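You operate a simulated robot arm through the tools that you are given. There is no shell and no other tool. Be economical: measure what you need, move in short steps, check, and stop when the job is done.

You run a simulated robot arm. Do the job below in one go: nothing can be reset, and whatever is moved stays where it is left.

Task
Soap the sponge and wipe the grease patch off the worktop.
Fine: squirt washing-up liquid on the sponge; put bottle and sponge back.

The check looks at the end state, three seconds after you hand in, the way a careful person would. Anything else that was tipped, shoved, dropped, spilled or broken makes it a failure.

Robot
A 6-joint arm with a two-finger parallel gripper, fixed in place. Base frame: the origin is at the foot of the arm, x ahead of it, y to its left, z up; the work surface is at about z = 900. Units: mm, rad, N and s.
With the tool pointing down near the work surface it reaches from about 360 to 820 mm from the base axis. Its first joint turns from -2.897 to 2.897 rad. Payload 3.91 kg.
The TCP is the grasp point between the finger pads, 30 mm short of the fingertips. In the tool frame z runs along the fingers and y along their closing line. The gripper opens to 110 mm. The fingers are 20 mm wide and 10 mm thick; the gripper's body (48 by 112 mm) begins 55 mm behind the TCP.
Orientation is that of the tool frame in the base frame, as [roll, pitch, yaw] about the fixed x, y, z axes, in that order (R = Rz(yaw) Ry(pitch) Rx(roll)). With the fingers straight down and closing along the base's y, the tool's x points along the base's -x, its y along +y and its z along -z.

Tools
- The arm moves only by the tool servo_tool. Its argument "steps" is a list of rows, each an object of numbers (a shift or turn left out is 0, a gripper value left out holds the last): "tx", "ty", "tz": the shift along the base's x, y, z in units of 40 mm (1.0 is 40 mm); "wx", "wy", "wz": the turn, a rotation vector about the base's x, y, z in units of 6 degrees (1.0 is 6 degrees); "fingers": the opening, from 0 (shut) to 1 (fully open). In form: [{"tx": .., "ty": .., "tz": .., "wx": .., "wy": .., "wz": .., "fingers": ..}, ...]. A call has 1 to 20 rows; each row shifts and turns the commanded pose from where the row before left it. A call with a number of a shift or a turn outside -1 to 1 is refused whole. Rows are played at 5 a second. More than 50 mm and 0.15 rad between two rows, or a gripper value outside its range, and nothing of the call is played. Where a pose cannot be reached the arm comes as near as it can. A force on the tool above 40 N (or 10 N above the force at the start of the call, whichever is more), or a blocked arm, ends the call early, and 0.2 s more pass. Each finger travels about 45 mm/s and halts on what it meets, pressing with about 23 N; the grip force reading is that of the motor and also rises with nothing between the fingers. The clock runs only during rows and for 0.2 s after the last one: add rows that do not move to give the fingers time. The reply holds the time, the measured pose of the TCP, the force on the tool along the base axes, the opening and the grip force, in the units named above and with some noise.
- Cameras (640 x 400 px; columns grow to the right, rows downward): "scene" is fixed at [217.8, -650.4, 1644.8]; the picture's right is [0.97, -0.25, 0.00], its down [-0.11, -0.44, -0.89] and it looks along [0.22, 0.86, -0.46] (base axes); focal length 371 px, centre (320, 200). "wrist" rides on the gripper at [-36, 0, -57] in the tool frame; the picture's right is [0.00, -1.00, 0.00], its down [0.97, 0.00, -0.24] and it looks along [0.24, 0.00, 0.97] (tool axes); focal length 218 px, centre (320, 200). There is no depth. A picture from a camera that has moved, and an enlarged one, comes with that camera's place and axes in the base frame and with its lens.
- grab_frame(camera): a new picture of that camera. It takes no simulated time.
- slide_trunk(by): slides the trunk up (or, below 0, down) by that many mm; the arm rides with it, the base frame stays. It gives what a move gives, with no picture.
- inspect(camera, box): a new picture of the part [left, top, right, bottom] of that camera's present view, enlarged. It takes no simulated time.
- close_job(): hands the job in; it is judged then, once.

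Work in short steps. Places have to be worked out from the pictures, the camera data and where the tool is seen: move nearer, look again, correct. Check each grasp and each placing, and mend what went wrong. You have 120 turns and 68 pictures in all, those below and enlarged ones among them. Open the gripper and draw the arm clear of the work before you hand the job in, unless the task says otherwise; then end with one line.

The tools are called after "Request:" as name(argument=value, ...) on one line, values as JSON. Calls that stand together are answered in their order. servo_tool: Moves the arm, as the interface text tells. Its arguments: {"type":"object","properties":{"steps":{"type":"array"}},"required":["steps"]} The other tools are called the same way: slide_trunk (by) slides the trunk up or down; grab_frame (camera) takes a picture; inspect (camera, box) takes an enlarged picture of a part of a camera's view; close_job () hands the job in.

At the start:

```text
t: 0.0
tcp_pos: [456.2, 253.9, 1246.5]
ee_rot: [-3.142, -0.001, -3.14]
ft_force: [-0.3, 0.3, -0.7]
opening: 110.2
grasp_force: 0.1
trunk travel left (down, up): [-575.0, 35.0]
```

scene: 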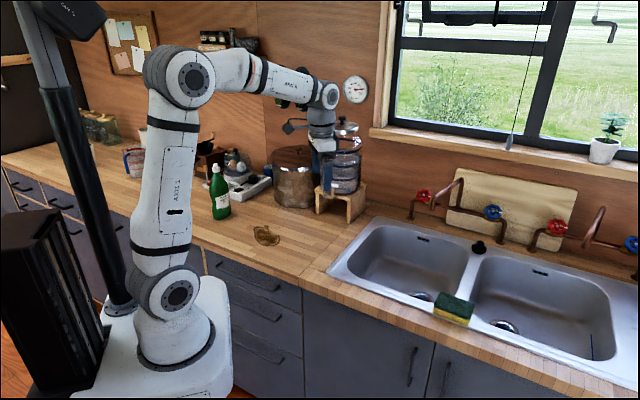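
wrist: 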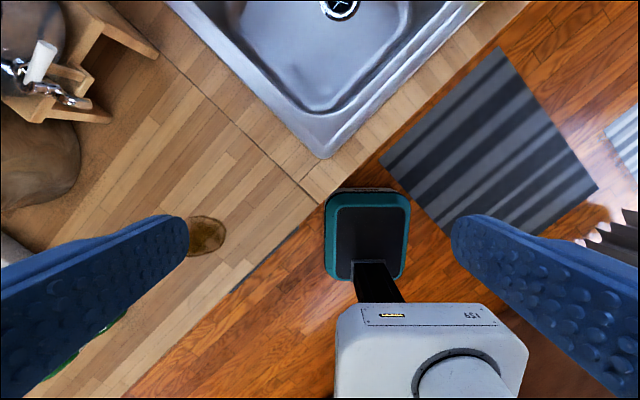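

I'll take a closer look at the sponge, the bottle and the grease patch first.

Request:
inspect(camera="scene", box=[180, 140, 300, 260])

Request:
inspect(camera="scene", box=[400, 260, 520, 340])

```text
3.33 times, centred on (240, 200) of scene
camera zoom: at [217.8, -650.4, 1644.8], right [0.97, -0.25, 0.0], down [-0.11, -0.44, -0.89], along [0.22, 0.86, -0.46], focal length 1238 px, centre (587, 200)
```

zoom: 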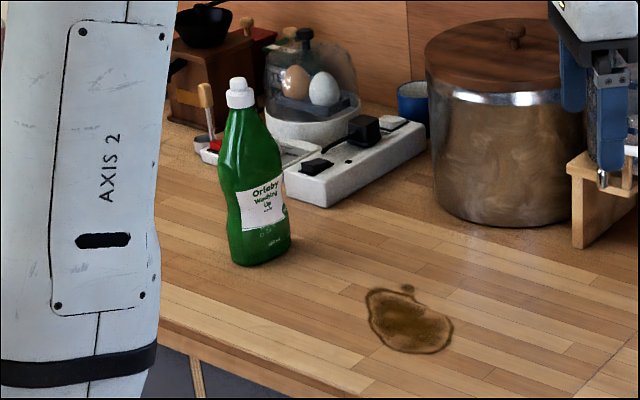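

```text
5.00 times, centred on (460, 300) of scene
camera zoom: at [217.8, -650.4, 1644.8], right [0.97, -0.25, 0.0], down [-0.11, -0.44, -0.89], along [0.22, 0.86, -0.46], focal length 1857 px, centre (-380, -300)
```

zoom: 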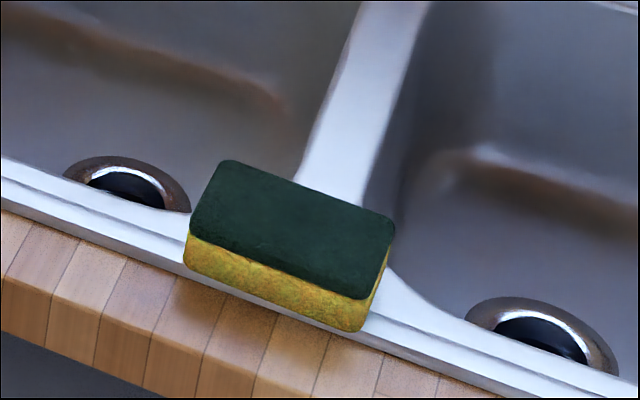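

The sponge lies on the front rim of the sink at about (750, -12), with its long side at about -46° and the green pad up. I'll move above it with the closing line across the short side.

Request:
servo_tool(steps=[{"tx": 0.74, "ty": -0.665, "tz": -0.375, "wz": -0.75, "fingers": 1}, {"tx": 0.74, "ty": -0.665, "tz": -0.375, "wz": -0.75}, {"tx": 0.74, "ty": -0.665, "tz": -0.375, "wz": -0.75}, {"tx": 0.74, "ty": -0.665, "tz": -0.375, "wz": -0.75}, {"tx": 0.74, "ty": -0.665, "tz": -0.375, "wz": -0.75}, {"tx": 0.74, "ty": -0.665, "tz": -0.375, "wz": -0.75}, {"tx": 0.74, "ty": -0.665, "tz": -0.375, "wz": -0.75}, {"tx": 0.74, "ty": -0.665, "tz": -0.375, "wz": -0.75}, {"tx": 0.74, "ty": -0.665, "tz": -0.375, "wz": -0.75}, {"tx": 0.74, "ty": -0.665, "tz": -0.375, "wz": -0.75}, {}])

Request:
grab_frame(camera="wrist")

```text
t: 2.4
tcp_pos: [751.5, -12.2, 1095.8]
ee_rot: [3.141, 0.0, 2.355]
ft_force: [0.0, 0.0, 0.3]
opening: 110.0
grasp_force: 0.1
trunk travel left (down, up): [-575.0, 35.0]
```

```text
63 pictures are left
camera wrist: at [776.7, -37.8, 1153.7], right [-0.71, -0.71, 0.0], down [-0.69, 0.69, 0.24], along [-0.17, 0.17, -0.97], focal length 218 px, centre (320, 200)
```

wrist: 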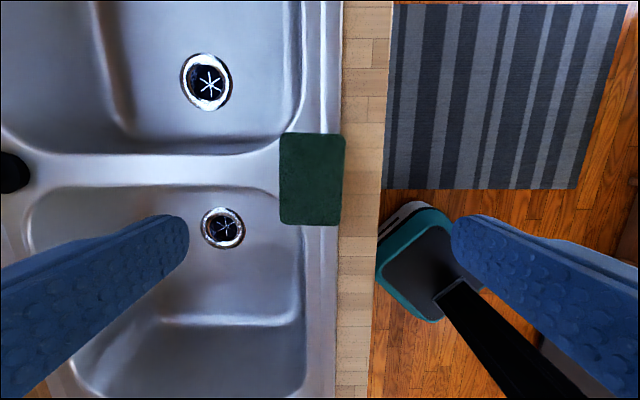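

The sponge is centred at about (758, -9). I'll correct by a few mm and descend to TCP z ≈ 955, then look again.

Request:
servo_tool(steps=[{"tx": 0.16, "ty": 0.08, "tz": -0.8}, {"tz": -0.9}, {"tz": -0.9}, {"tz": -0.9}, {}])

Request:
grab_frame(camera="wrist")

Request:
inspect(camera="scene", box=[400, 260, 520, 340])

```text
t: 3.6
tcp_pos: [759.1, -7.4, 956.2]
ee_rot: [3.14, -0.001, 2.356]
ft_force: [-0.2, -0.8, 0.3]
opening: 109.9
grasp_force: 0.2
trunk travel left (down, up): [-575.0, 35.0]
```

```text
62 pictures are left
camera wrist: at [784.5, -34.4, 1012.2], right [-0.71, -0.71, 0.0], down [-0.69, 0.69, 0.24], along [-0.17, 0.17, -0.97], focal length 218 px, centre (320, 200)
```

wrist: 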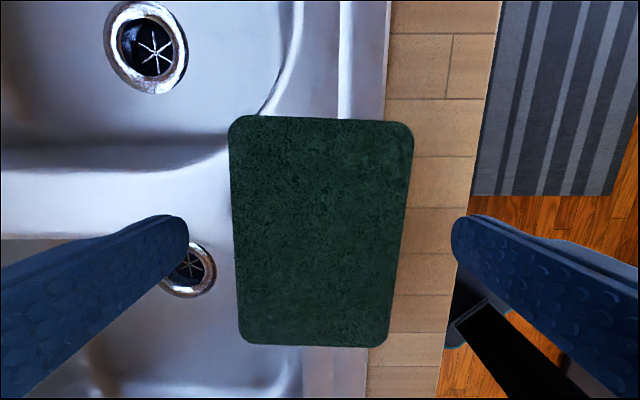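

```text
5.00 times, centred on (460, 300) of scene
camera zoom: at [217.8, -650.4, 1644.8], right [0.97, -0.25, 0.0], down [-0.11, -0.44, -0.89], along [0.22, 0.86, -0.46], focal length 1857 px, centre (-380, -300)
```

zoom: 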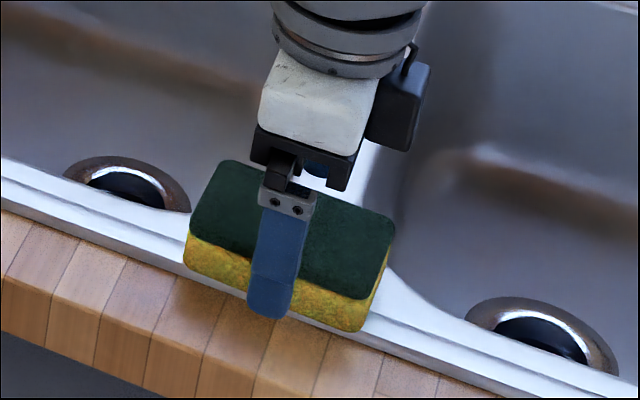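

Fingers straddle the sponge evenly, and its centre is about 6 mm further along its long axis. I shift, go down 12 mm and close.

Request:
servo_tool(steps=[{"tx": 0.1, "ty": -0.11}, {"tz": -0.15}, {"tz": -0.15}, {"fingers": 0.4}, {}, {}, {}, {}])

Request:
grab_frame(camera="wrist")

```text
t: 5.4
tcp_pos: [763.1, -12.0, 945.5]
ee_rot: [3.141, 0.001, 2.356]
ft_force: [0.4, -0.3, -0.4]
opening: 63.2
grasp_force: 23.5
trunk travel left (down, up): [-575.0, 35.0]
```

```text
60 pictures are left
camera wrist: at [788.1, -38.2, 1001.8], right [-0.71, -0.71, 0.0], down [-0.69, 0.69, 0.24], along [-0.17, 0.17, -0.97], focal length 218 px, centre (320, 200)
```

wrist: 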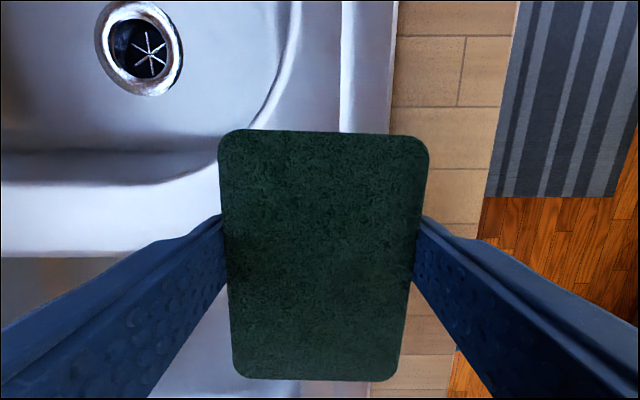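

The sponge is held at 63 mm. I lift it 100 mm and carry it along the counter to a clean spot at about (400, 430), next to the patch.

Request:
servo_tool(steps=[{"tz": 0.6}, {"tz": 1}, {"tz": 0.9}, {"tx": -0.698, "ty": 0.85}, {"tx": -0.698, "ty": 0.85}, {"tx": -0.698, "ty": 0.85}, {"tx": -0.698, "ty": 0.85}, {"tx": -0.698, "ty": 0.85}, {"tx": -0.698, "ty": 0.85}, {"tx": -0.698, "ty": 0.85}, {"tx": -0.698, "ty": 0.85}, {"tx": -0.698, "ty": 0.85}, {"tx": -0.698, "ty": 0.85}, {"tx": -0.698, "ty": 0.85}, {"tx": -0.698, "ty": 0.85}, {"tx": -0.698, "ty": 0.85}, {}])

Request:
grab_frame(camera="wrist")

Request:
grab_frame(camera="scene")

```text
t: 9.0
tcp_pos: [400.2, 429.5, 1043.7]
ee_rot: [3.141, 0.0, 2.355]
ft_force: [-0.4, -0.3, 0.0]
opening: 63.1
grasp_force: 23.0
trunk travel left (down, up): [-575.0, 35.0]
```

```text
59 pictures are left
camera wrist: at [425.8, 402.3, 1099.6], right [-0.71, -0.71, 0.0], down [-0.69, 0.69, 0.24], along [-0.17, 0.17, -0.97], focal length 218 px, centre (320, 200)
```

wrist: 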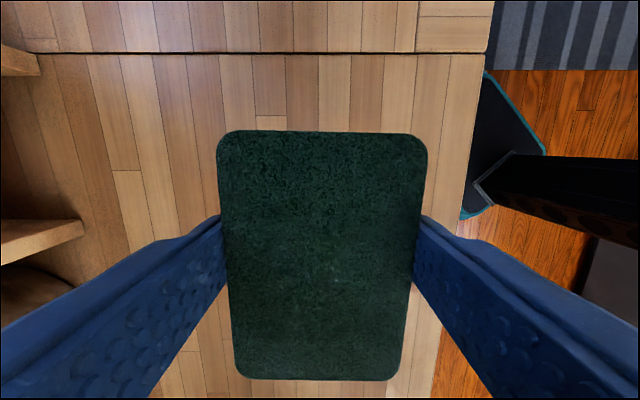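

```text
58 pictures are left
```

scene: 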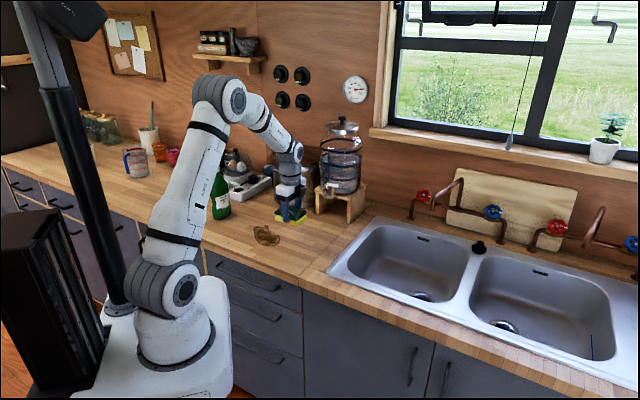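

It is clear below, with the patch behind. I lower until there is contact at about TCP z 944.

Request:
servo_tool(steps=[{"tz": -0.9}, {"tz": -0.8}, {"tz": -0.5}, {"tz": -0.15}, {"tz": -0.08}, {}])

Request:
inspect(camera="scene", box=[230, 160, 350, 260])

```text
t: 10.4
tcp_pos: [399.9, 429.3, 947.4]
ee_rot: [3.142, -0.001, 2.356]
ft_force: [0.1, -0.7, 0.0]
opening: 63.1
grasp_force: 23.0
trunk travel left (down, up): [-575.0, 35.0]
```

```text
4.00 times, centred on (290, 210) of scene
camera zoom: at [217.8, -650.4, 1644.8], right [0.97, -0.25, 0.0], down [-0.11, -0.44, -0.89], along [0.22, 0.86, -0.46], focal length 1486 px, centre (440, 160)
```

zoom: 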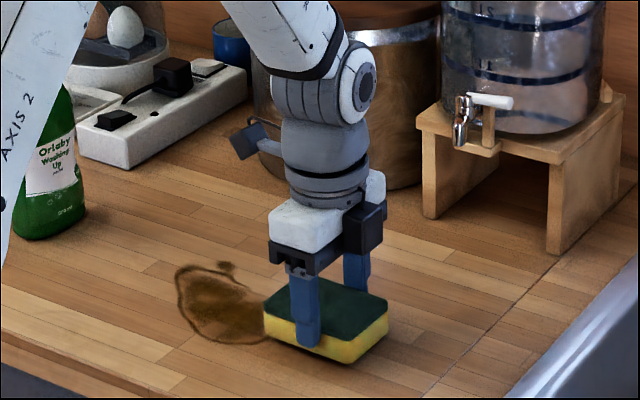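

The sponge is just off the patch. I shift 12 mm further from it, then continue down by small steps until contact.

Request:
servo_tool(steps=[{"tx": 0.3, "ty": -0.3}, {"tz": -0.05}, {"tz": -0.05}, {}])

```text
t: 11.4
tcp_pos: [411.6, 415.7, 945.6]
ee_rot: [-3.141, 0.0, 2.358]
ft_force: [0.1, 0.7, 0.2]
opening: 63.3
grasp_force: 23.2
trunk travel left (down, up): [-575.0, 35.0]
```

There is no contact yet, so I go on down in small steps.

Request:
servo_tool(steps=[{"tz": -0.05}, {"tz": -0.05}, {}])

Request:
inspect(camera="scene", box=[260, 190, 350, 250])

```text
t: 12.2
tcp_pos: [411.8, 415.9, 940.5]
ee_rot: [3.137, 0.0, 2.355]
ft_force: [1.7, -0.5, 12.0]
opening: 63.1
grasp_force: 22.5
trunk travel left (down, up): [-575.0, 35.0]
```

```text
6.67 times, centred on (305, 220) of scene
camera zoom: at [217.8, -650.4, 1644.8], right [0.97, -0.25, 0.0], down [-0.11, -0.44, -0.89], along [0.22, 0.86, -0.46], focal length 2476 px, centre (420, 67)
```

zoom: 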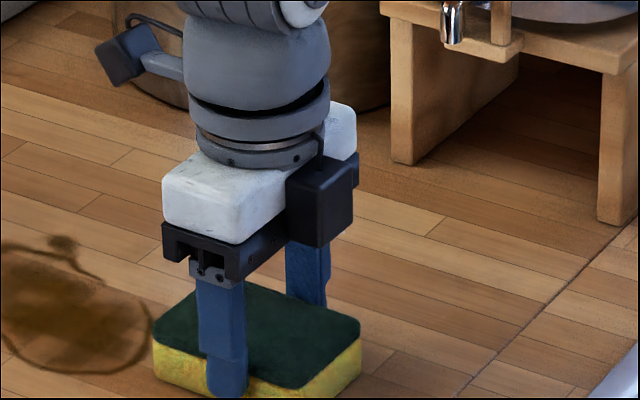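

It made contact at TCP z ≈ 942, pressing 12 N. I open, lift straight up and look.

Request:
servo_tool(steps=[{"tz": 0.04}, {"fingers": 1}, {}, {}, {"tz": 0.4}, {"tz": 1}, {"tz": 1}, {"tz": 1}, {"tz": 1}, {}])

Request:
grab_frame(camera="wrist")

Request:
inspect(camera="scene", box=[180, 140, 330, 260])

```text
t: 14.4
tcp_pos: [411.2, 416.3, 1118.6]
ee_rot: [3.141, 0.0, 2.359]
ft_force: [-0.9, 0.1, 0.1]
opening: 109.9
grasp_force: 0.1
trunk travel left (down, up): [-575.0, 35.0]
```

```text
55 pictures are left
camera wrist: at [437.4, 389.9, 1174.6], right [-0.71, -0.71, 0.0], down [-0.69, 0.69, 0.24], along [-0.17, 0.17, -0.97], focal length 218 px, centre (320, 200)
```

wrist: 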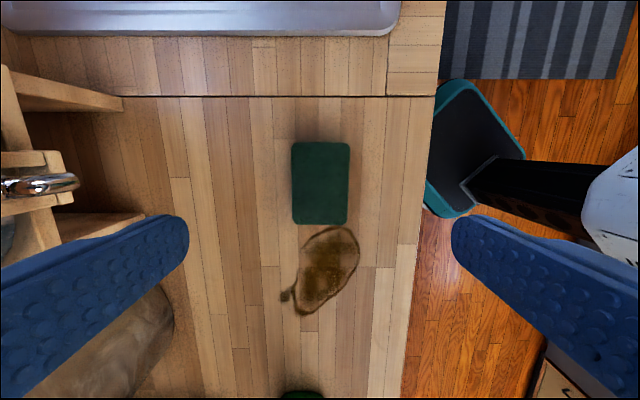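

```text
3.33 times, centred on (255, 200) of scene
camera zoom: at [217.8, -650.4, 1644.8], right [0.97, -0.25, 0.0], down [-0.11, -0.44, -0.89], along [0.22, 0.86, -0.46], focal length 1238 px, centre (537, 200)
```

zoom: 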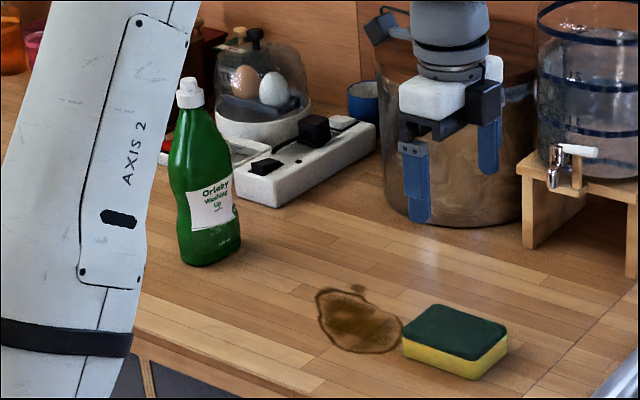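

The sponge is down cleanly and the patch runs from about (350, 440) to (280, 585). Now I move up and towards the bottle to see it from above.

Request:
servo_tool(steps=[{"tx": -0.7, "ty": 0.7, "tz": 0.7}, {"tx": -0.7, "ty": 0.7, "tz": 0.7}, {"tx": -0.7, "ty": 0.7, "tz": 0.7}, {"tx": -0.7, "ty": 0.7, "tz": 0.7}, {}])

Request:
grab_frame(camera="wrist")

```text
t: 15.6
tcp_pos: [299.7, 528.4, 1228.3]
ee_rot: [-3.14, 0.001, 2.355]
ft_force: [-0.6, 0.6, 0.6]
opening: 109.9
grasp_force: 0.0
trunk travel left (down, up): [-575.0, 35.0]
```

```text
53 pictures are left
camera wrist: at [325.2, 502.1, 1285.1], right [-0.71, -0.71, 0.0], down [-0.69, 0.69, 0.24], along [-0.17, 0.17, -0.97], focal length 218 px, centre (320, 200)
```

wrist: 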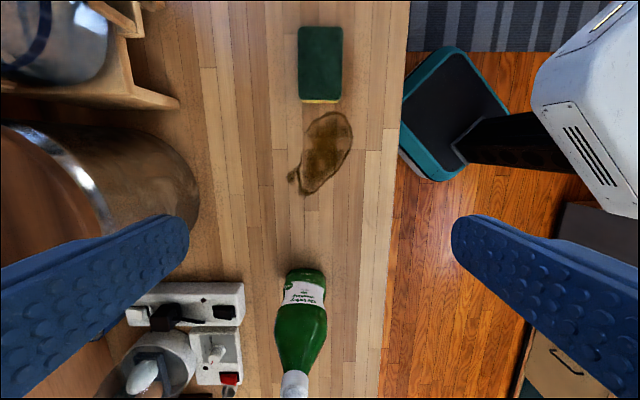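

I'll centre the wrist camera over the bottle to fix its position and how it is turned.

Request:
servo_tool(steps=[{"tx": -0.75, "ty": 0.9}, {"tx": -0.75, "ty": 0.9}, {"tx": -0.75, "ty": 0.9}, {"tx": -0.75, "ty": 0.9}, {}])

Request:
grab_frame(camera="wrist")

```text
t: 16.8
tcp_pos: [180.3, 670.4, 1231.0]
ee_rot: [3.141, 0.0, 2.357]
ft_force: [1.0, 0.1, -0.1]
opening: 109.9
grasp_force: 0.0
trunk travel left (down, up): [-575.0, 35.0]
```

```text
52 pictures are left
camera wrist: at [205.6, 644.6, 1287.2], right [-0.71, -0.71, 0.0], down [-0.69, 0.69, 0.24], along [-0.17, 0.17, -0.97], focal length 218 px, centre (320, 200)
```

wrist: 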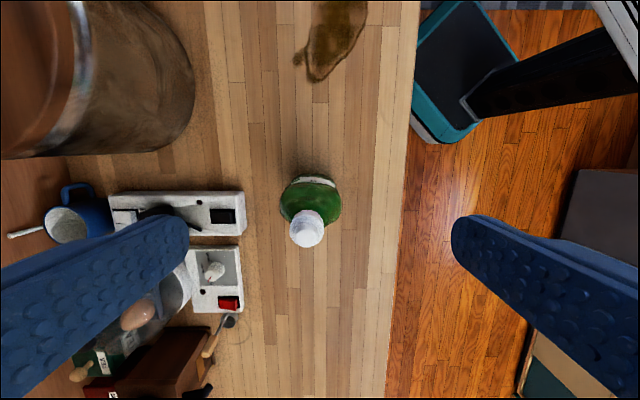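

The bottle stands at about (160, 701), with its cap top at about z 1122. I'll zoom in to see its cross-section and cap.

Request:
inspect(camera="wrist", box=[260, 160, 360, 260])

Request:
inspect(camera="scene", box=[190, 150, 260, 230])

```text
4.00 times, centred on (310, 210) of wrist
camera zoom: at [205.6, 644.6, 1287.2], right [-0.71, -0.71, 0.0], down [-0.69, 0.69, 0.24], along [-0.17, 0.17, -0.97], focal length 873 px, centre (360, 160)
```

zoom: 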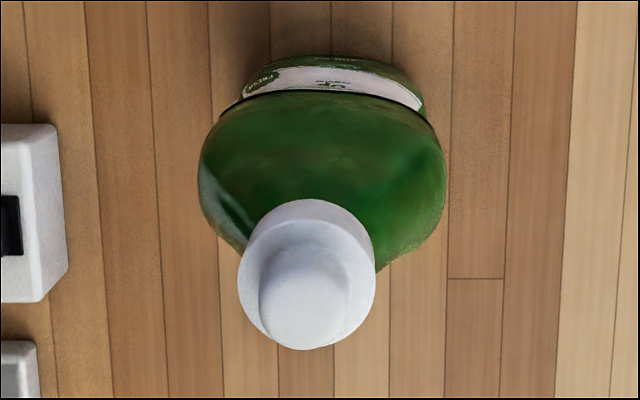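

```text
5.00 times, centred on (225, 190) of scene
camera zoom: at [217.8, -650.4, 1644.8], right [0.97, -0.25, 0.0], down [-0.11, -0.44, -0.89], along [0.22, 0.86, -0.46], focal length 1857 px, centre (795, 250)
```

zoom: 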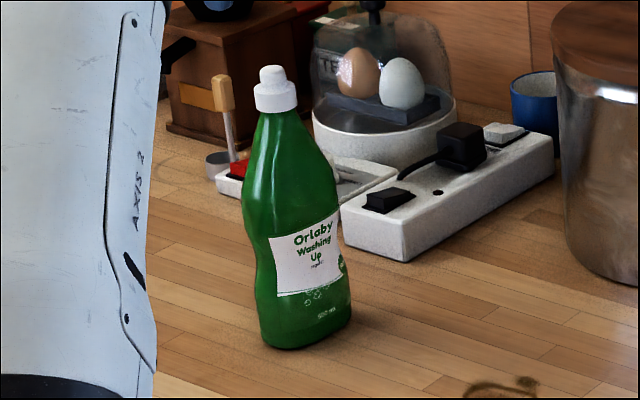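

The bottle is oval, about 68 mm wide, with its label facing the sponge side and a push-pull cap. I'll grasp it from the side, with the tool level and pointing along (-0.7, 0.7). First I back off, then tilt the tool to horizontal.

Request:
servo_tool(steps=[{"tx": 0.75, "ty": -0.75}, {"tx": 0.75, "ty": -0.75}, {"tx": 0.5, "ty": -0.5}, {"wx": 0.9642, "wy": 0.9642}, {"wx": 0.9642, "wy": 0.9642}, {"wx": 0.9642, "wy": 0.9642}, {"wx": 0.9642, "wy": 0.9642, "tz": -0.2}, {"wx": 0.9642, "wy": 0.9642, "tz": -0.3}, {"wx": 0.9642, "wy": 0.9642, "tz": -0.3}, {"wx": 0.9642, "wy": 0.9642, "tz": -0.3}, {"wx": 0.9642, "wy": 0.9642, "tz": -0.3}, {"wx": 0.9642, "wy": 0.9642, "tz": -0.3}, {"wx": 0.9642, "wy": 0.9642, "tz": -0.3}, {"wx": 0.9642, "wy": 0.9642, "tz": -0.3}, {}])

Request:
grab_frame(camera="scene")

Request:
grab_frame(camera="wrist")

```text
t: 20.0
tcp_pos: [259.0, 594.2, 1136.4]
ee_rot: [0.34, -1.568, -1.124]
ft_force: [-0.1, 1.2, 0.4]
opening: 110.3
grasp_force: 0.0
trunk travel left (down, up): [-575.0, 35.0]
```

```text
49 pictures are left
```

scene: 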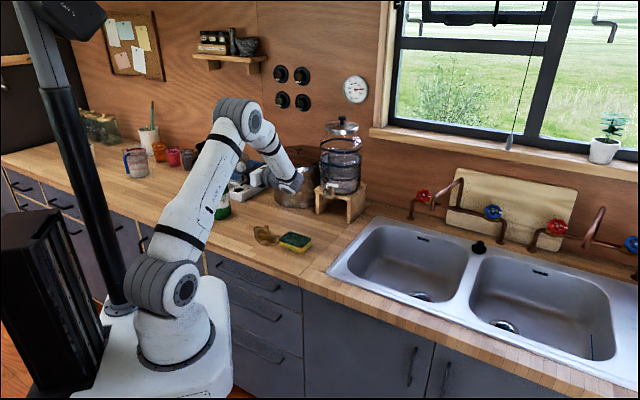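

```text
48 pictures are left
camera wrist: at [299.4, 552.9, 1100.2], right [-0.71, -0.71, 0.0], down [0.17, -0.17, 0.97], along [-0.69, 0.69, 0.24], focal length 218 px, centre (320, 200)
```

wrist: 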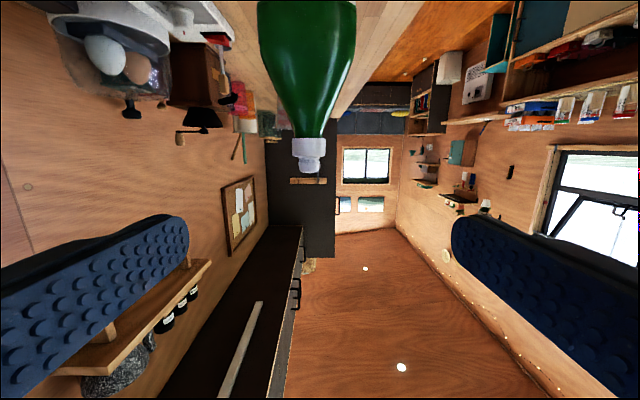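

The level pose is reachable. The wrist view puts the bottle axis about 7 mm to the +n side, and it is widest (about 77 mm) near z ≈ 1000. I lower to z 1000, shift, and approach part of the way.

Request:
servo_tool(steps=[{"tx": 0.12, "ty": 0.12, "tz": -0.85}, {"tz": -0.85}, {"tz": -0.85}, {"tz": -0.85}, {"tx": -0.5, "ty": 0.5}, {"tx": -0.5, "ty": 0.5}, {}])

Request:
grab_frame(camera="wrist")

Request:
inspect(camera="scene", box=[190, 140, 330, 250])

```text
t: 21.6
tcp_pos: [222.2, 636.5, 1001.1]
ee_rot: [0.252, -1.57, -1.037]
ft_force: [-0.2, 0.3, 0.2]
opening: 110.2
grasp_force: 0.2
trunk travel left (down, up): [-575.0, 35.0]
```

```text
47 pictures are left
camera wrist: at [263.4, 595.8, 964.4], right [-0.71, -0.71, 0.0], down [0.17, -0.17, 0.97], along [-0.69, 0.69, 0.24], focal length 218 px, centre (320, 200)
```

wrist: 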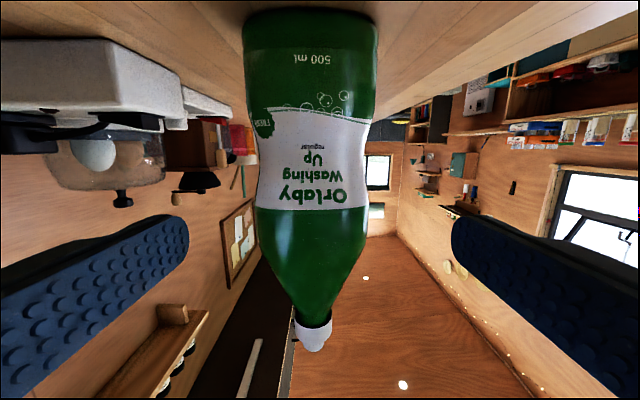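

```text
3.64 times, centred on (260, 195) of scene
camera zoom: at [217.8, -650.4, 1644.8], right [0.97, -0.25, 0.0], down [-0.11, -0.44, -0.89], along [0.22, 0.86, -0.46], focal length 1350 px, centre (538, 218)
```

zoom: 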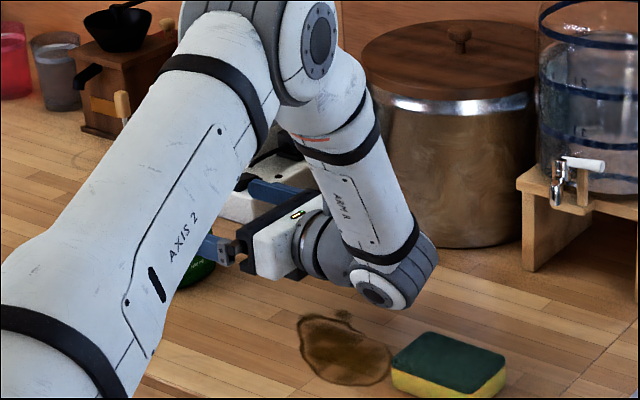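

The bottle sits nicely between the fingers, about 4 mm off centre and 87 mm further on. I advance, then close gently in stages.

Request:
servo_tool(steps=[{"tx": 0.08, "ty": 0.08}, {"tx": -0.5, "ty": 0.5}, {"tx": -0.5, "ty": 0.5}, {"tx": -0.53, "ty": 0.53}, {}, {"fingers": 0.72}, {}, {}, {}])

Request:
grab_frame(camera="wrist")

```text
t: 23.6
tcp_pos: [166.3, 701.5, 1001.7]
ee_rot: [0.243, -1.57, -1.028]
ft_force: [-0.4, 0.0, 0.3]
opening: 78.9
grasp_force: 0.0
trunk travel left (down, up): [-575.0, 35.0]
```

```text
45 pictures are left
camera wrist: at [205.9, 660.5, 965.1], right [-0.71, -0.71, 0.0], down [0.17, -0.17, 0.97], along [-0.69, 0.69, 0.24], focal length 218 px, centre (320, 200)
```

wrist: 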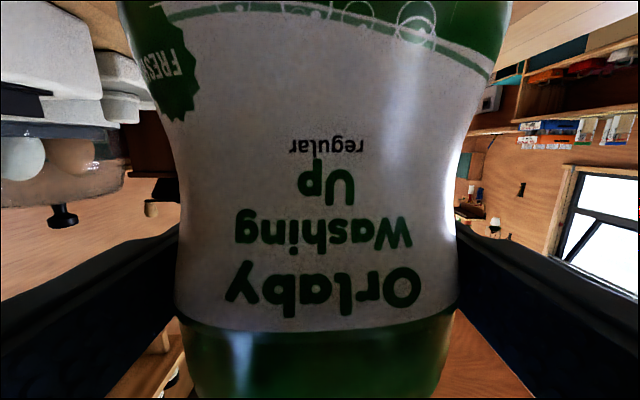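

The fingers are beside the bottle without touching it yet. I close a little further and watch the grip force.

Request:
servo_tool(steps=[{"fingers": 0.66}, {}, {}])

```text
t: 24.4
tcp_pos: [165.5, 700.2, 1002.0]
ee_rot: [0.296, -1.568, -1.081]
ft_force: [0.8, 0.8, 0.5]
opening: 76.9
grasp_force: 22.9
trunk travel left (down, up): [-575.0, 35.0]
```

It touches at 76.9 mm and already pushes with 23 N. I check whether a smaller command lowers the grip force.

Request:
servo_tool(steps=[{"fingers": 0.692}, {}, {}])

```text
t: 25.2
tcp_pos: [165.1, 700.9, 1001.8]
ee_rot: [0.301, -1.571, -1.088]
ft_force: [-0.3, 1.3, 1.6]
opening: 77.4
grasp_force: 22.8
trunk travel left (down, up): [-575.0, 35.0]
```

Grip force stays at about 23 N regardless of the command, so I keep the small closing command. I lift the bottle and check that it is held.

Request:
servo_tool(steps=[{"tz": 0.25}, {"tz": 0.5}, {"tz": 1}, {"tz": 1}, {}])

Request:
grab_frame(camera="scene")

```text
t: 26.4
tcp_pos: [166.0, 704.8, 1112.1]
ee_rot: [-1.125, -1.569, 0.339]
ft_force: [0.8, -0.4, -5.8]
opening: 77.2
grasp_force: 22.7
trunk travel left (down, up): [-575.0, 35.0]
```

```text
44 pictures are left
```

scene: 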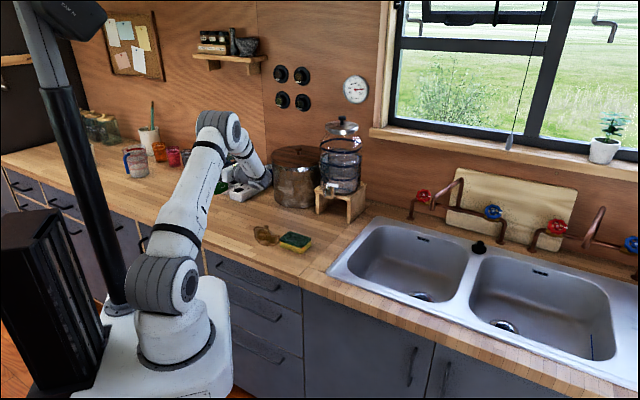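

The bottle is lifted, weighing about 6 N. I carry it upright towards (530, 416), turning the tool to point along +y; halfway first.

Request:
servo_tool(steps=[{"tx": 0.834, "ty": -0.655, "wz": -0.68}, {"tx": 0.834, "ty": -0.655, "wz": -0.68}, {"tx": 0.834, "ty": -0.655, "wz": -0.68}, {"tx": 0.834, "ty": -0.655, "wz": -0.68}, {"tx": 0.834, "ty": -0.655, "wz": -0.68}, {"tx": 0.834, "ty": -0.655, "wz": -0.68}, {}])

Request:
grab_frame(camera="scene")

```text
t: 28.0
tcp_pos: [366.6, 548.4, 1111.4]
ee_rot: [-0.212, -1.571, -0.999]
ft_force: [-0.2, 0.6, -5.7]
opening: 77.1
grasp_force: 23.1
trunk travel left (down, up): [-575.0, 35.0]
```

```text
43 pictures are left
```

scene: 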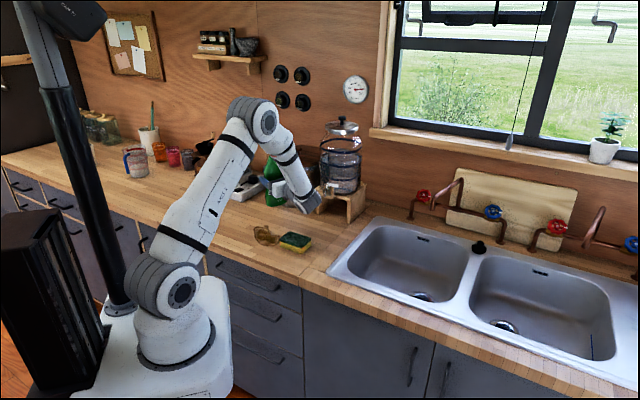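

All is going as planned; I carry on with the remaining distance.

Request:
servo_tool(steps=[{"tx": 0.834, "ty": -0.655, "wz": -0.68}, {"tx": 0.834, "ty": -0.655, "wz": -0.68}, {"tx": 0.834, "ty": -0.655, "wz": -0.68}, {"tx": 0.834, "ty": -0.655, "wz": -0.68}, {"tx": 0.834, "ty": -0.655, "wz": -0.68}, {}])

Request:
grab_frame(camera="scene")

Request:
grab_frame(camera="wrist")

```text
t: 29.4
tcp_pos: [533.2, 415.7, 1112.7]
ee_rot: [-0.428, -1.57, -1.142]
ft_force: [0.1, 0.0, -5.5]
opening: 77.2
grasp_force: 22.7
trunk travel left (down, up): [-575.0, 35.0]
```

```text
42 pictures are left
```

scene: 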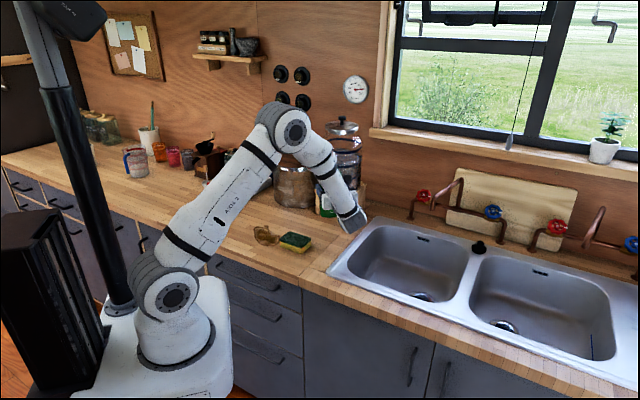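

```text
41 pictures are left
camera wrist: at [534.1, 357.0, 1076.5], right [-1.0, 0.0, 0.0], down [0.0, -0.24, 0.97], along [0.0, 0.97, 0.24], focal length 218 px, centre (320, 200)
```

wrist: 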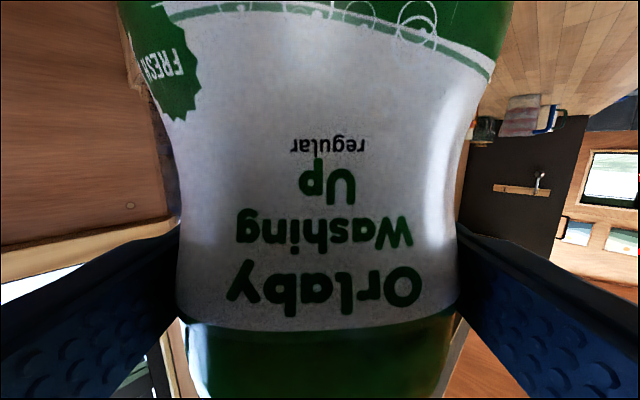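

The tool now points along +y with the bottle upright. I roll it 60° towards -x first, which is still above horizontal, to check the wrist can do it.

Request:
servo_tool(steps=[{"wy": -1}, {"wy": -1}, {"wy": -1}, {"wy": -1}, {"wy": -1}, {"wy": -1}, {"wy": -1}, {"wy": -1}, {"wy": -1}, {"wy": -1}, {}])

Request:
grab_frame(camera="scene")

```text
t: 31.8
tcp_pos: [534.2, 413.7, 1111.4]
ee_rot: [1.572, -0.522, -3.14]
ft_force: [0.1, -0.3, -4.7]
opening: 77.3
grasp_force: 22.8
trunk travel left (down, up): [-575.0, 35.0]
```

```text
40 pictures are left
```

scene: 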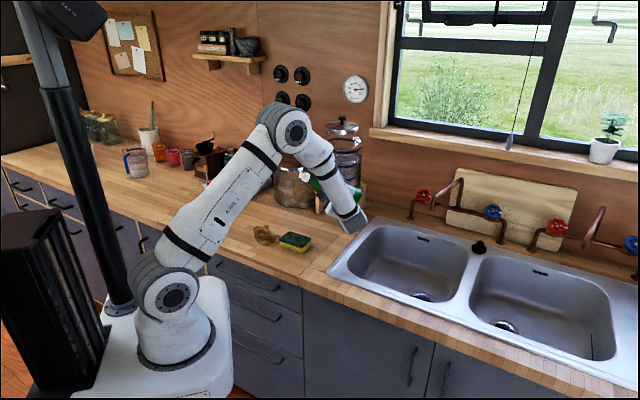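

The roll works. I go to 90°, nozzle level above the sponge, and check for leaking.

Request:
servo_tool(steps=[{"wy": -1}, {"wy": -1}, {"wy": -1}, {"wy": -1}, {"wy": -1}, {}])

Request:
inspect(camera="scene", box=[230, 140, 390, 260])

```text
t: 33.2
tcp_pos: [534.5, 414.3, 1110.3]
ee_rot: [1.571, 0.001, -3.14]
ft_force: [-0.2, 1.2, -4.9]
opening: 77.3
grasp_force: 23.1
trunk travel left (down, up): [-575.0, 35.0]
```

```text
3.33 times, centred on (310, 200) of scene
camera zoom: at [217.8, -650.4, 1644.8], right [0.97, -0.25, 0.0], down [-0.11, -0.44, -0.89], along [0.22, 0.86, -0.46], focal length 1238 px, centre (353, 200)
```

zoom: 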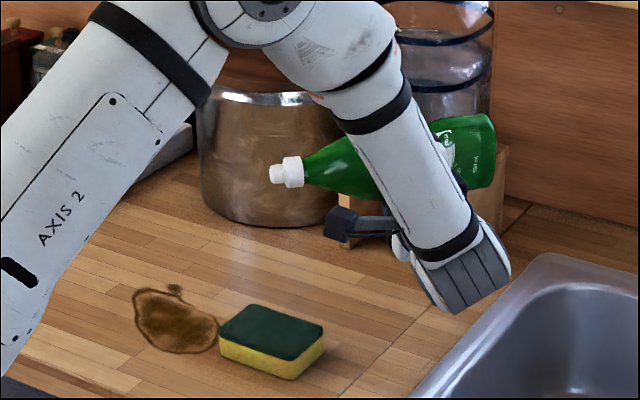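

The nozzle is at about (409, 414, 1116), right above the sponge, with no leak. I lower with the bottle level so the nozzle is about 50 mm above the sponge.

Request:
servo_tool(steps=[{"tz": -0.8}, {"tz": -0.8}, {"tz": -0.8}, {"tz": -0.8}, {}])

Request:
inspect(camera="scene", box=[230, 160, 390, 280])

```text
t: 34.4
tcp_pos: [533.9, 413.7, 981.0]
ee_rot: [1.573, 0.001, -3.138]
ft_force: [-0.2, -0.1, -5.3]
opening: 77.2
grasp_force: 22.8
trunk travel left (down, up): [-575.0, 35.0]
```

```text
3.33 times, centred on (310, 220) of scene
camera zoom: at [217.8, -650.4, 1644.8], right [0.97, -0.25, 0.0], down [-0.11, -0.44, -0.89], along [0.22, 0.86, -0.46], focal length 1238 px, centre (353, 133)
```

zoom: 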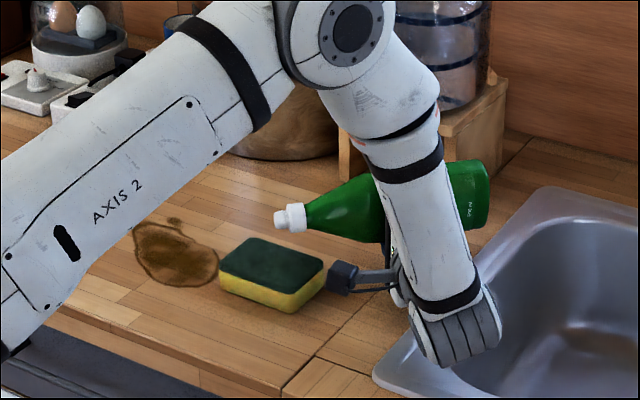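

The nozzle tip is at about (408, 414, 988), over the sponge. I tilt on to 120° keeping the nozzle over the sponge, then look.

Request:
servo_tool(steps=[{"wy": -1, "tx": -0.017, "tz": 0.31}, {"wy": -1, "tx": -0.05, "tz": 0.31}, {"wy": -1, "tx": -0.08, "tz": 0.3}, {"wy": -1, "tx": -0.115, "tz": 0.295}, {"wy": -1, "tx": -0.145, "tz": 0.28}, {}])

Request:
inspect(camera="scene", box=[230, 160, 390, 280])

```text
t: 35.8
tcp_pos: [518.0, 414.4, 1042.6]
ee_rot: [1.573, 0.523, -3.139]
ft_force: [-0.1, -0.7, -5.0]
opening: 77.1
grasp_force: 23.0
trunk travel left (down, up): [-575.0, 35.0]
```

```text
3.33 times, centred on (310, 220) of scene
camera zoom: at [217.8, -650.4, 1644.8], right [0.97, -0.25, 0.0], down [-0.11, -0.44, -0.89], along [0.22, 0.86, -0.46], focal length 1238 px, centre (353, 133)
```

zoom: 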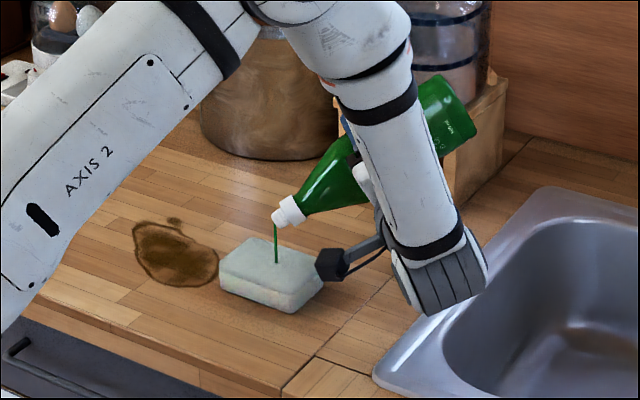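

It is dispensing straight onto the sponge, which is now covered in suds. I tilt back at once along the same path to stop the flow.

Request:
servo_tool(steps=[{"wy": 1, "tx": 0.145, "tz": -0.28}, {"wy": 1, "tx": 0.115, "tz": -0.295}, {"wy": 1, "tx": 0.08, "tz": -0.2}, {"wy": 1, "tx": 0.05, "tz": -0.1}, {"wy": 1, "tx": 0.017}, {"wy": 1}, {"wy": 1}, {"wy": 1, "tz": 0.5}, {"wy": 1, "tz": 0.5}, {"wy": 1, "tz": 0.5}, {}])

Request:
inspect(camera="scene", box=[230, 160, 390, 280])

```text
t: 38.2
tcp_pos: [533.7, 415.0, 1068.5]
ee_rot: [1.572, -0.527, -3.139]
ft_force: [-0.6, 0.4, -5.2]
opening: 77.0
grasp_force: 22.7
trunk travel left (down, up): [-575.0, 35.0]
```

```text
3.33 times, centred on (310, 220) of scene
camera zoom: at [217.8, -650.4, 1644.8], right [0.97, -0.25, 0.0], down [-0.11, -0.44, -0.89], along [0.22, 0.86, -0.46], focal length 1238 px, centre (353, 133)
```

zoom: 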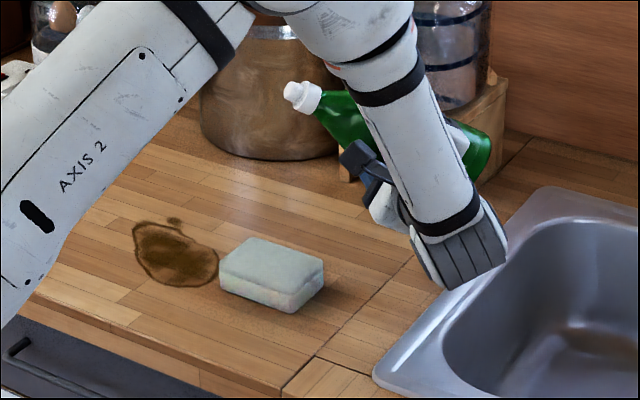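

The sponge is soapy with nothing spilled. I roll the bottle fully upright and regain the carry height.

Request:
servo_tool(steps=[{"wy": 1, "tz": 0.54}, {"wy": 1, "tz": 0.54}, {"wy": 1}, {"wy": 1}, {"wy": 1}, {"wy": 1}, {"wy": 1}, {"wy": 1}, {"wy": 1}, {"wy": 1}, {}])

Request:
servo_tool(steps=[{"tx": -0.834, "ty": 0.655, "wz": 0.68}, {"tx": -0.834, "ty": 0.655, "wz": 0.68}, {"tx": -0.834, "ty": 0.655, "wz": 0.68}, {"tx": -0.834, "ty": 0.655, "wz": 0.68}, {"tx": -0.834, "ty": 0.655, "wz": 0.68}, {"tx": -0.834, "ty": 0.655, "wz": 0.68}, {"tx": -0.834, "ty": 0.655, "wz": 0.68}, {"tx": -0.834, "ty": 0.655, "wz": 0.68}, {"tx": -0.834, "ty": 0.655, "wz": 0.68}, {"tx": -0.834, "ty": 0.655, "wz": 0.68}, {"tx": -0.834, "ty": 0.655, "wz": 0.68}, {}])

Request:
grab_frame(camera="wrist")

```text
t: 40.6
tcp_pos: [535.6, 414.6, 1110.9]
ee_rot: [-1.113, -1.57, -0.457]
ft_force: [-1.2, 0.3, -6.0]
opening: 77.3
grasp_force: 23.0
trunk travel left (down, up): [-575.0, 35.0]
```

```text
t: 43.2
tcp_pos: [166.0, 702.1, 1106.1]
ee_rot: [-0.046, -1.569, -0.738]
ft_force: [-0.6, -0.5, -5.1]
opening: 76.8
grasp_force: 23.0
trunk travel left (down, up): [-575.0, 35.0]
```

```text
35 pictures are left
camera wrist: at [207.4, 661.0, 1069.9], right [-0.71, -0.71, 0.0], down [0.17, -0.17, 0.97], along [-0.69, 0.69, 0.24], focal length 218 px, centre (320, 200)
```

wrist: 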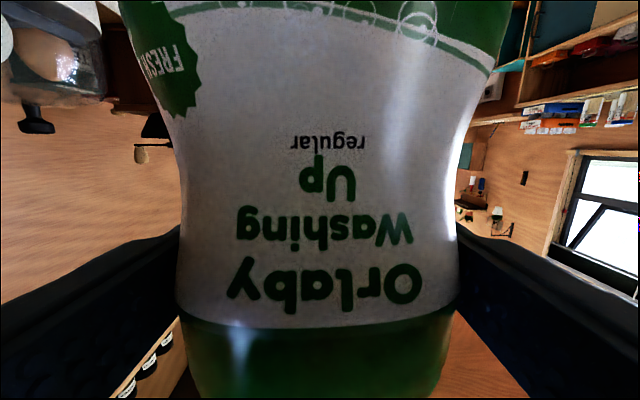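

The bottle is back above its place with the same grip. I lower it most of the way, then creep until contact.

Request:
servo_tool(steps=[{"tz": -0.9}, {"tz": -0.9}, {"tz": -0.6}, {"tz": -0.1}, {}, {}])

```text
t: 44.6
tcp_pos: [167.4, 703.4, 1010.3]
ee_rot: [3.0, -1.569, 2.499]
ft_force: [0.2, 0.2, -5.2]
opening: 77.2
grasp_force: 23.3
trunk travel left (down, up): [-575.0, 35.0]
```

It is still hanging free at z 1010, with about 8 mm to go.

Request:
servo_tool(steps=[{"tz": -0.1}, {"tz": -0.06}, {}, {}])

```text
t: 45.6
tcp_pos: [166.1, 702.5, 1003.6]
ee_rot: [3.0, -1.57, 2.498]
ft_force: [-0.2, 0.4, -3.9]
opening: 77.0
grasp_force: 22.7
trunk travel left (down, up): [-575.0, 35.0]
```

The load is just starting to come off, so contact is about to happen. I go down in 1 mm steps.

Request:
servo_tool(steps=[{"tz": -0.03}, {"tz": -0.03}, {}, {}])

```text
t: 46.6
tcp_pos: [166.9, 701.5, 1002.7]
ee_rot: [0.478, -1.57, -1.263]
ft_force: [-1.8, 1.0, 1.5]
opening: 77.2
grasp_force: 22.9
trunk travel left (down, up): [-575.0, 35.0]
```

The bottle is standing, with the reading gone from -5 to +1.5 N. I open wide and check the view before backing off.

Request:
servo_tool(steps=[{"fingers": 0.75}, {}, {"fingers": 1}, {}, {}, {"tx": 0.3, "ty": -0.3}, {"tx": 0.6, "ty": -0.6}, {"tx": 0.75, "ty": -0.75}, {"tx": 0.75, "ty": -0.75}, {}])

Request:
grab_frame(camera="wrist")

```text
t: 48.8
tcp_pos: [260.3, 605.6, 1004.0]
ee_rot: [0.327, -1.57, -1.113]
ft_force: [0.4, 0.2, 0.3]
opening: 110.1
grasp_force: 0.1
trunk travel left (down, up): [-575.0, 35.0]
```

```text
34 pictures are left
camera wrist: at [300.7, 564.8, 968.2], right [-0.71, -0.71, 0.0], down [0.17, -0.17, 0.97], along [-0.69, 0.69, 0.24], focal length 218 px, centre (320, 200)
```

wrist: 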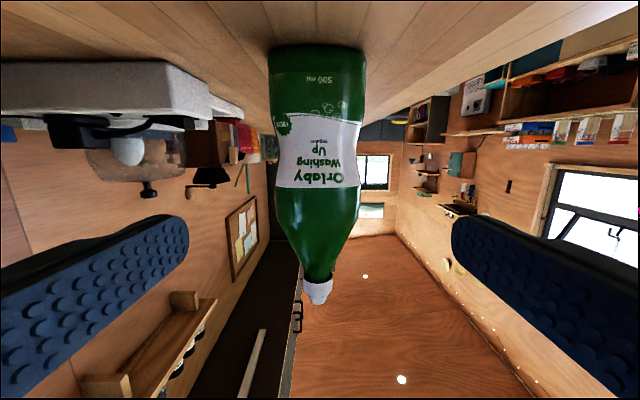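

The bottle is back standing on its spot. I rise and turn the tool to point down again.

Request:
servo_tool(steps=[{"tz": 0.9, "tx": 0.3, "ty": -0.3}, {"tz": 0.9, "tx": 0.3, "ty": -0.3}, {"tz": 0.9, "tx": 0.3, "ty": -0.3}, {"tz": 0.7}, {"wx": -0.9642, "wy": -0.9642}, {"wx": -0.9642, "wy": -0.9642}, {"wx": -0.9642, "wy": -0.9642}, {"wx": -0.9642, "wy": -0.9642}, {"wx": -0.9642, "wy": -0.9642}, {"wx": -0.9642, "wy": -0.9642}, {"wx": -0.9642, "wy": -0.9642}, {"wx": -0.9642, "wy": -0.9642}, {"wx": -0.9642, "wy": -0.9642}, {"wx": -0.9642, "wy": -0.9642}, {"wx": -0.9642, "wy": -0.9642}, {}])

```text
t: 52.2
tcp_pos: [299.1, 570.1, 1138.5]
ee_rot: [-3.141, 0.001, 2.355]
ft_force: [0.4, -0.2, 0.3]
opening: 110.1
grasp_force: 0.0
trunk travel left (down, up): [-575.0, 35.0]
```

Tool points down. I go above the sponge at (412, 416) and look.

Request:
servo_tool(steps=[{"tx": 0.706, "ty": -0.9625}, {"tx": 0.706, "ty": -0.9625}, {"tx": 0.706, "ty": -0.9625}, {"tx": 0.706, "ty": -0.9625}, {"tz": -0.7}, {"tz": -0.7}, {}])

Request:
grab_frame(camera="wrist")

```text
t: 53.8
tcp_pos: [411.1, 416.1, 1083.9]
ee_rot: [-3.141, 0.0, 2.357]
ft_force: [0.8, 0.4, 0.5]
opening: 110.1
grasp_force: 0.1
trunk travel left (down, up): [-575.0, 35.0]
```

```text
33 pictures are left
camera wrist: at [436.3, 389.8, 1139.6], right [-0.71, -0.71, 0.0], down [-0.69, 0.69, 0.24], along [-0.17, 0.17, -0.97], focal length 218 px, centre (320, 200)
```

wrist: 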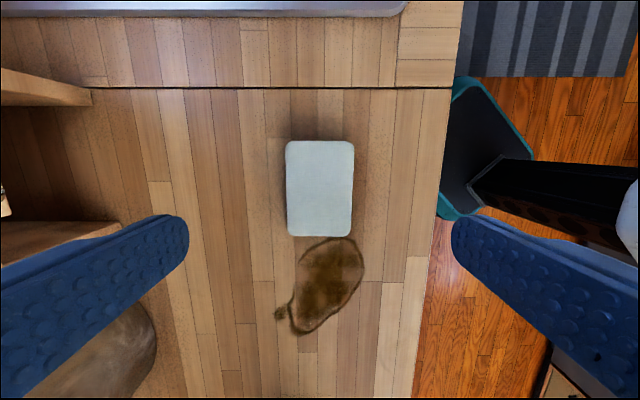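

The sponge is unmoved. I descend to the same grasp pose and grip it.

Request:
servo_tool(steps=[{"tz": -0.9}, {"tz": -0.9}, {"tz": -0.9}, {"tz": -0.6}, {"tz": -0.22}, {}, {"fingers": 0.45}, {}, {}, {}, {}])

Request:
inspect(camera="scene", box=[230, 190, 350, 260])

```text
t: 56.2
tcp_pos: [409.7, 415.5, 941.5]
ee_rot: [3.14, -0.001, 2.357]
ft_force: [-0.6, 0.0, 1.6]
opening: 63.4
grasp_force: 23.0
trunk travel left (down, up): [-575.0, 35.0]
```

```text
5.33 times, centred on (290, 225) of scene
camera zoom: at [217.8, -650.4, 1644.8], right [0.97, -0.25, 0.0], down [-0.11, -0.44, -0.89], along [0.22, 0.86, -0.46], focal length 1981 px, centre (480, 67)
```

zoom: 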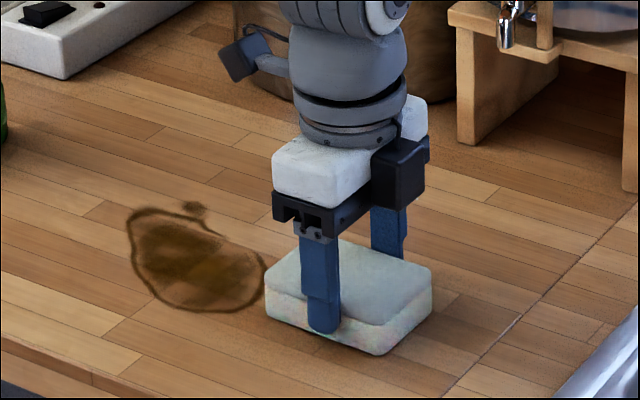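

It is gripped, fingertips about 11 mm above the worktop. I press lightly (about 2 mm) and wipe along the counter through the patch.

Request:
servo_tool(steps=[{"tz": -0.05}, {"tx": -0.4, "ty": 0.4}, {"tx": -0.4, "ty": 0.4}, {"tx": -0.4, "ty": 0.4}, {"tx": -0.4, "ty": 0.4}, {"tx": -0.4, "ty": 0.4}, {"tx": -0.4, "ty": 0.4}, {"tx": -0.4, "ty": 0.4}, {"tx": -0.4, "ty": 0.4}, {"tx": -0.4, "ty": 0.4}, {"tx": -0.4, "ty": 0.4}, {}])

Request:
grab_frame(camera="wrist")

Request:
inspect(camera="scene", box=[200, 170, 350, 260])

```text
t: 58.8
tcp_pos: [251.7, 574.2, 939.3]
ee_rot: [3.14, -0.004, 2.355]
ft_force: [6.2, -5.0, 15.5]
opening: 63.1
grasp_force: 22.9
trunk travel left (down, up): [-575.0, 35.0]
```

```text
31 pictures are left
camera wrist: at [276.0, 548.4, 996.7], right [-0.71, -0.71, 0.0], down [-0.69, 0.69, 0.24], along [-0.17, 0.17, -0.97], focal length 218 px, centre (320, 200)
```

wrist: 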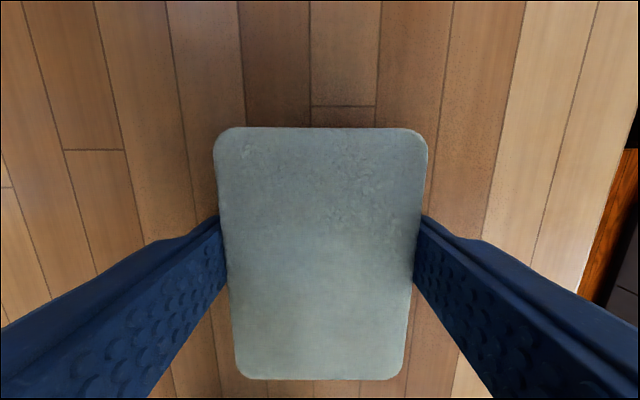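

```text
4.27 times, centred on (275, 215) of scene
camera zoom: at [217.8, -650.4, 1644.8], right [0.97, -0.25, 0.0], down [-0.11, -0.44, -0.89], along [0.22, 0.86, -0.46], focal length 1585 px, centre (512, 136)
```

zoom: 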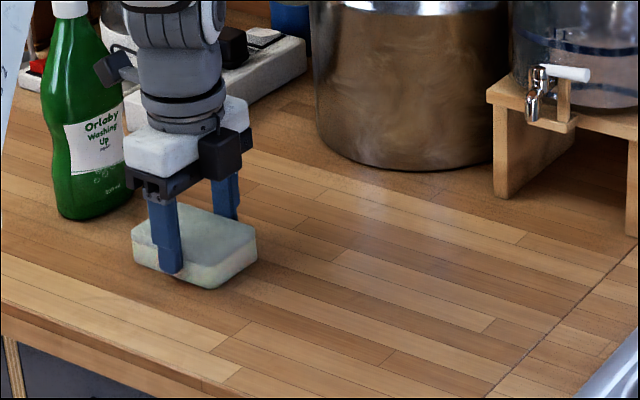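

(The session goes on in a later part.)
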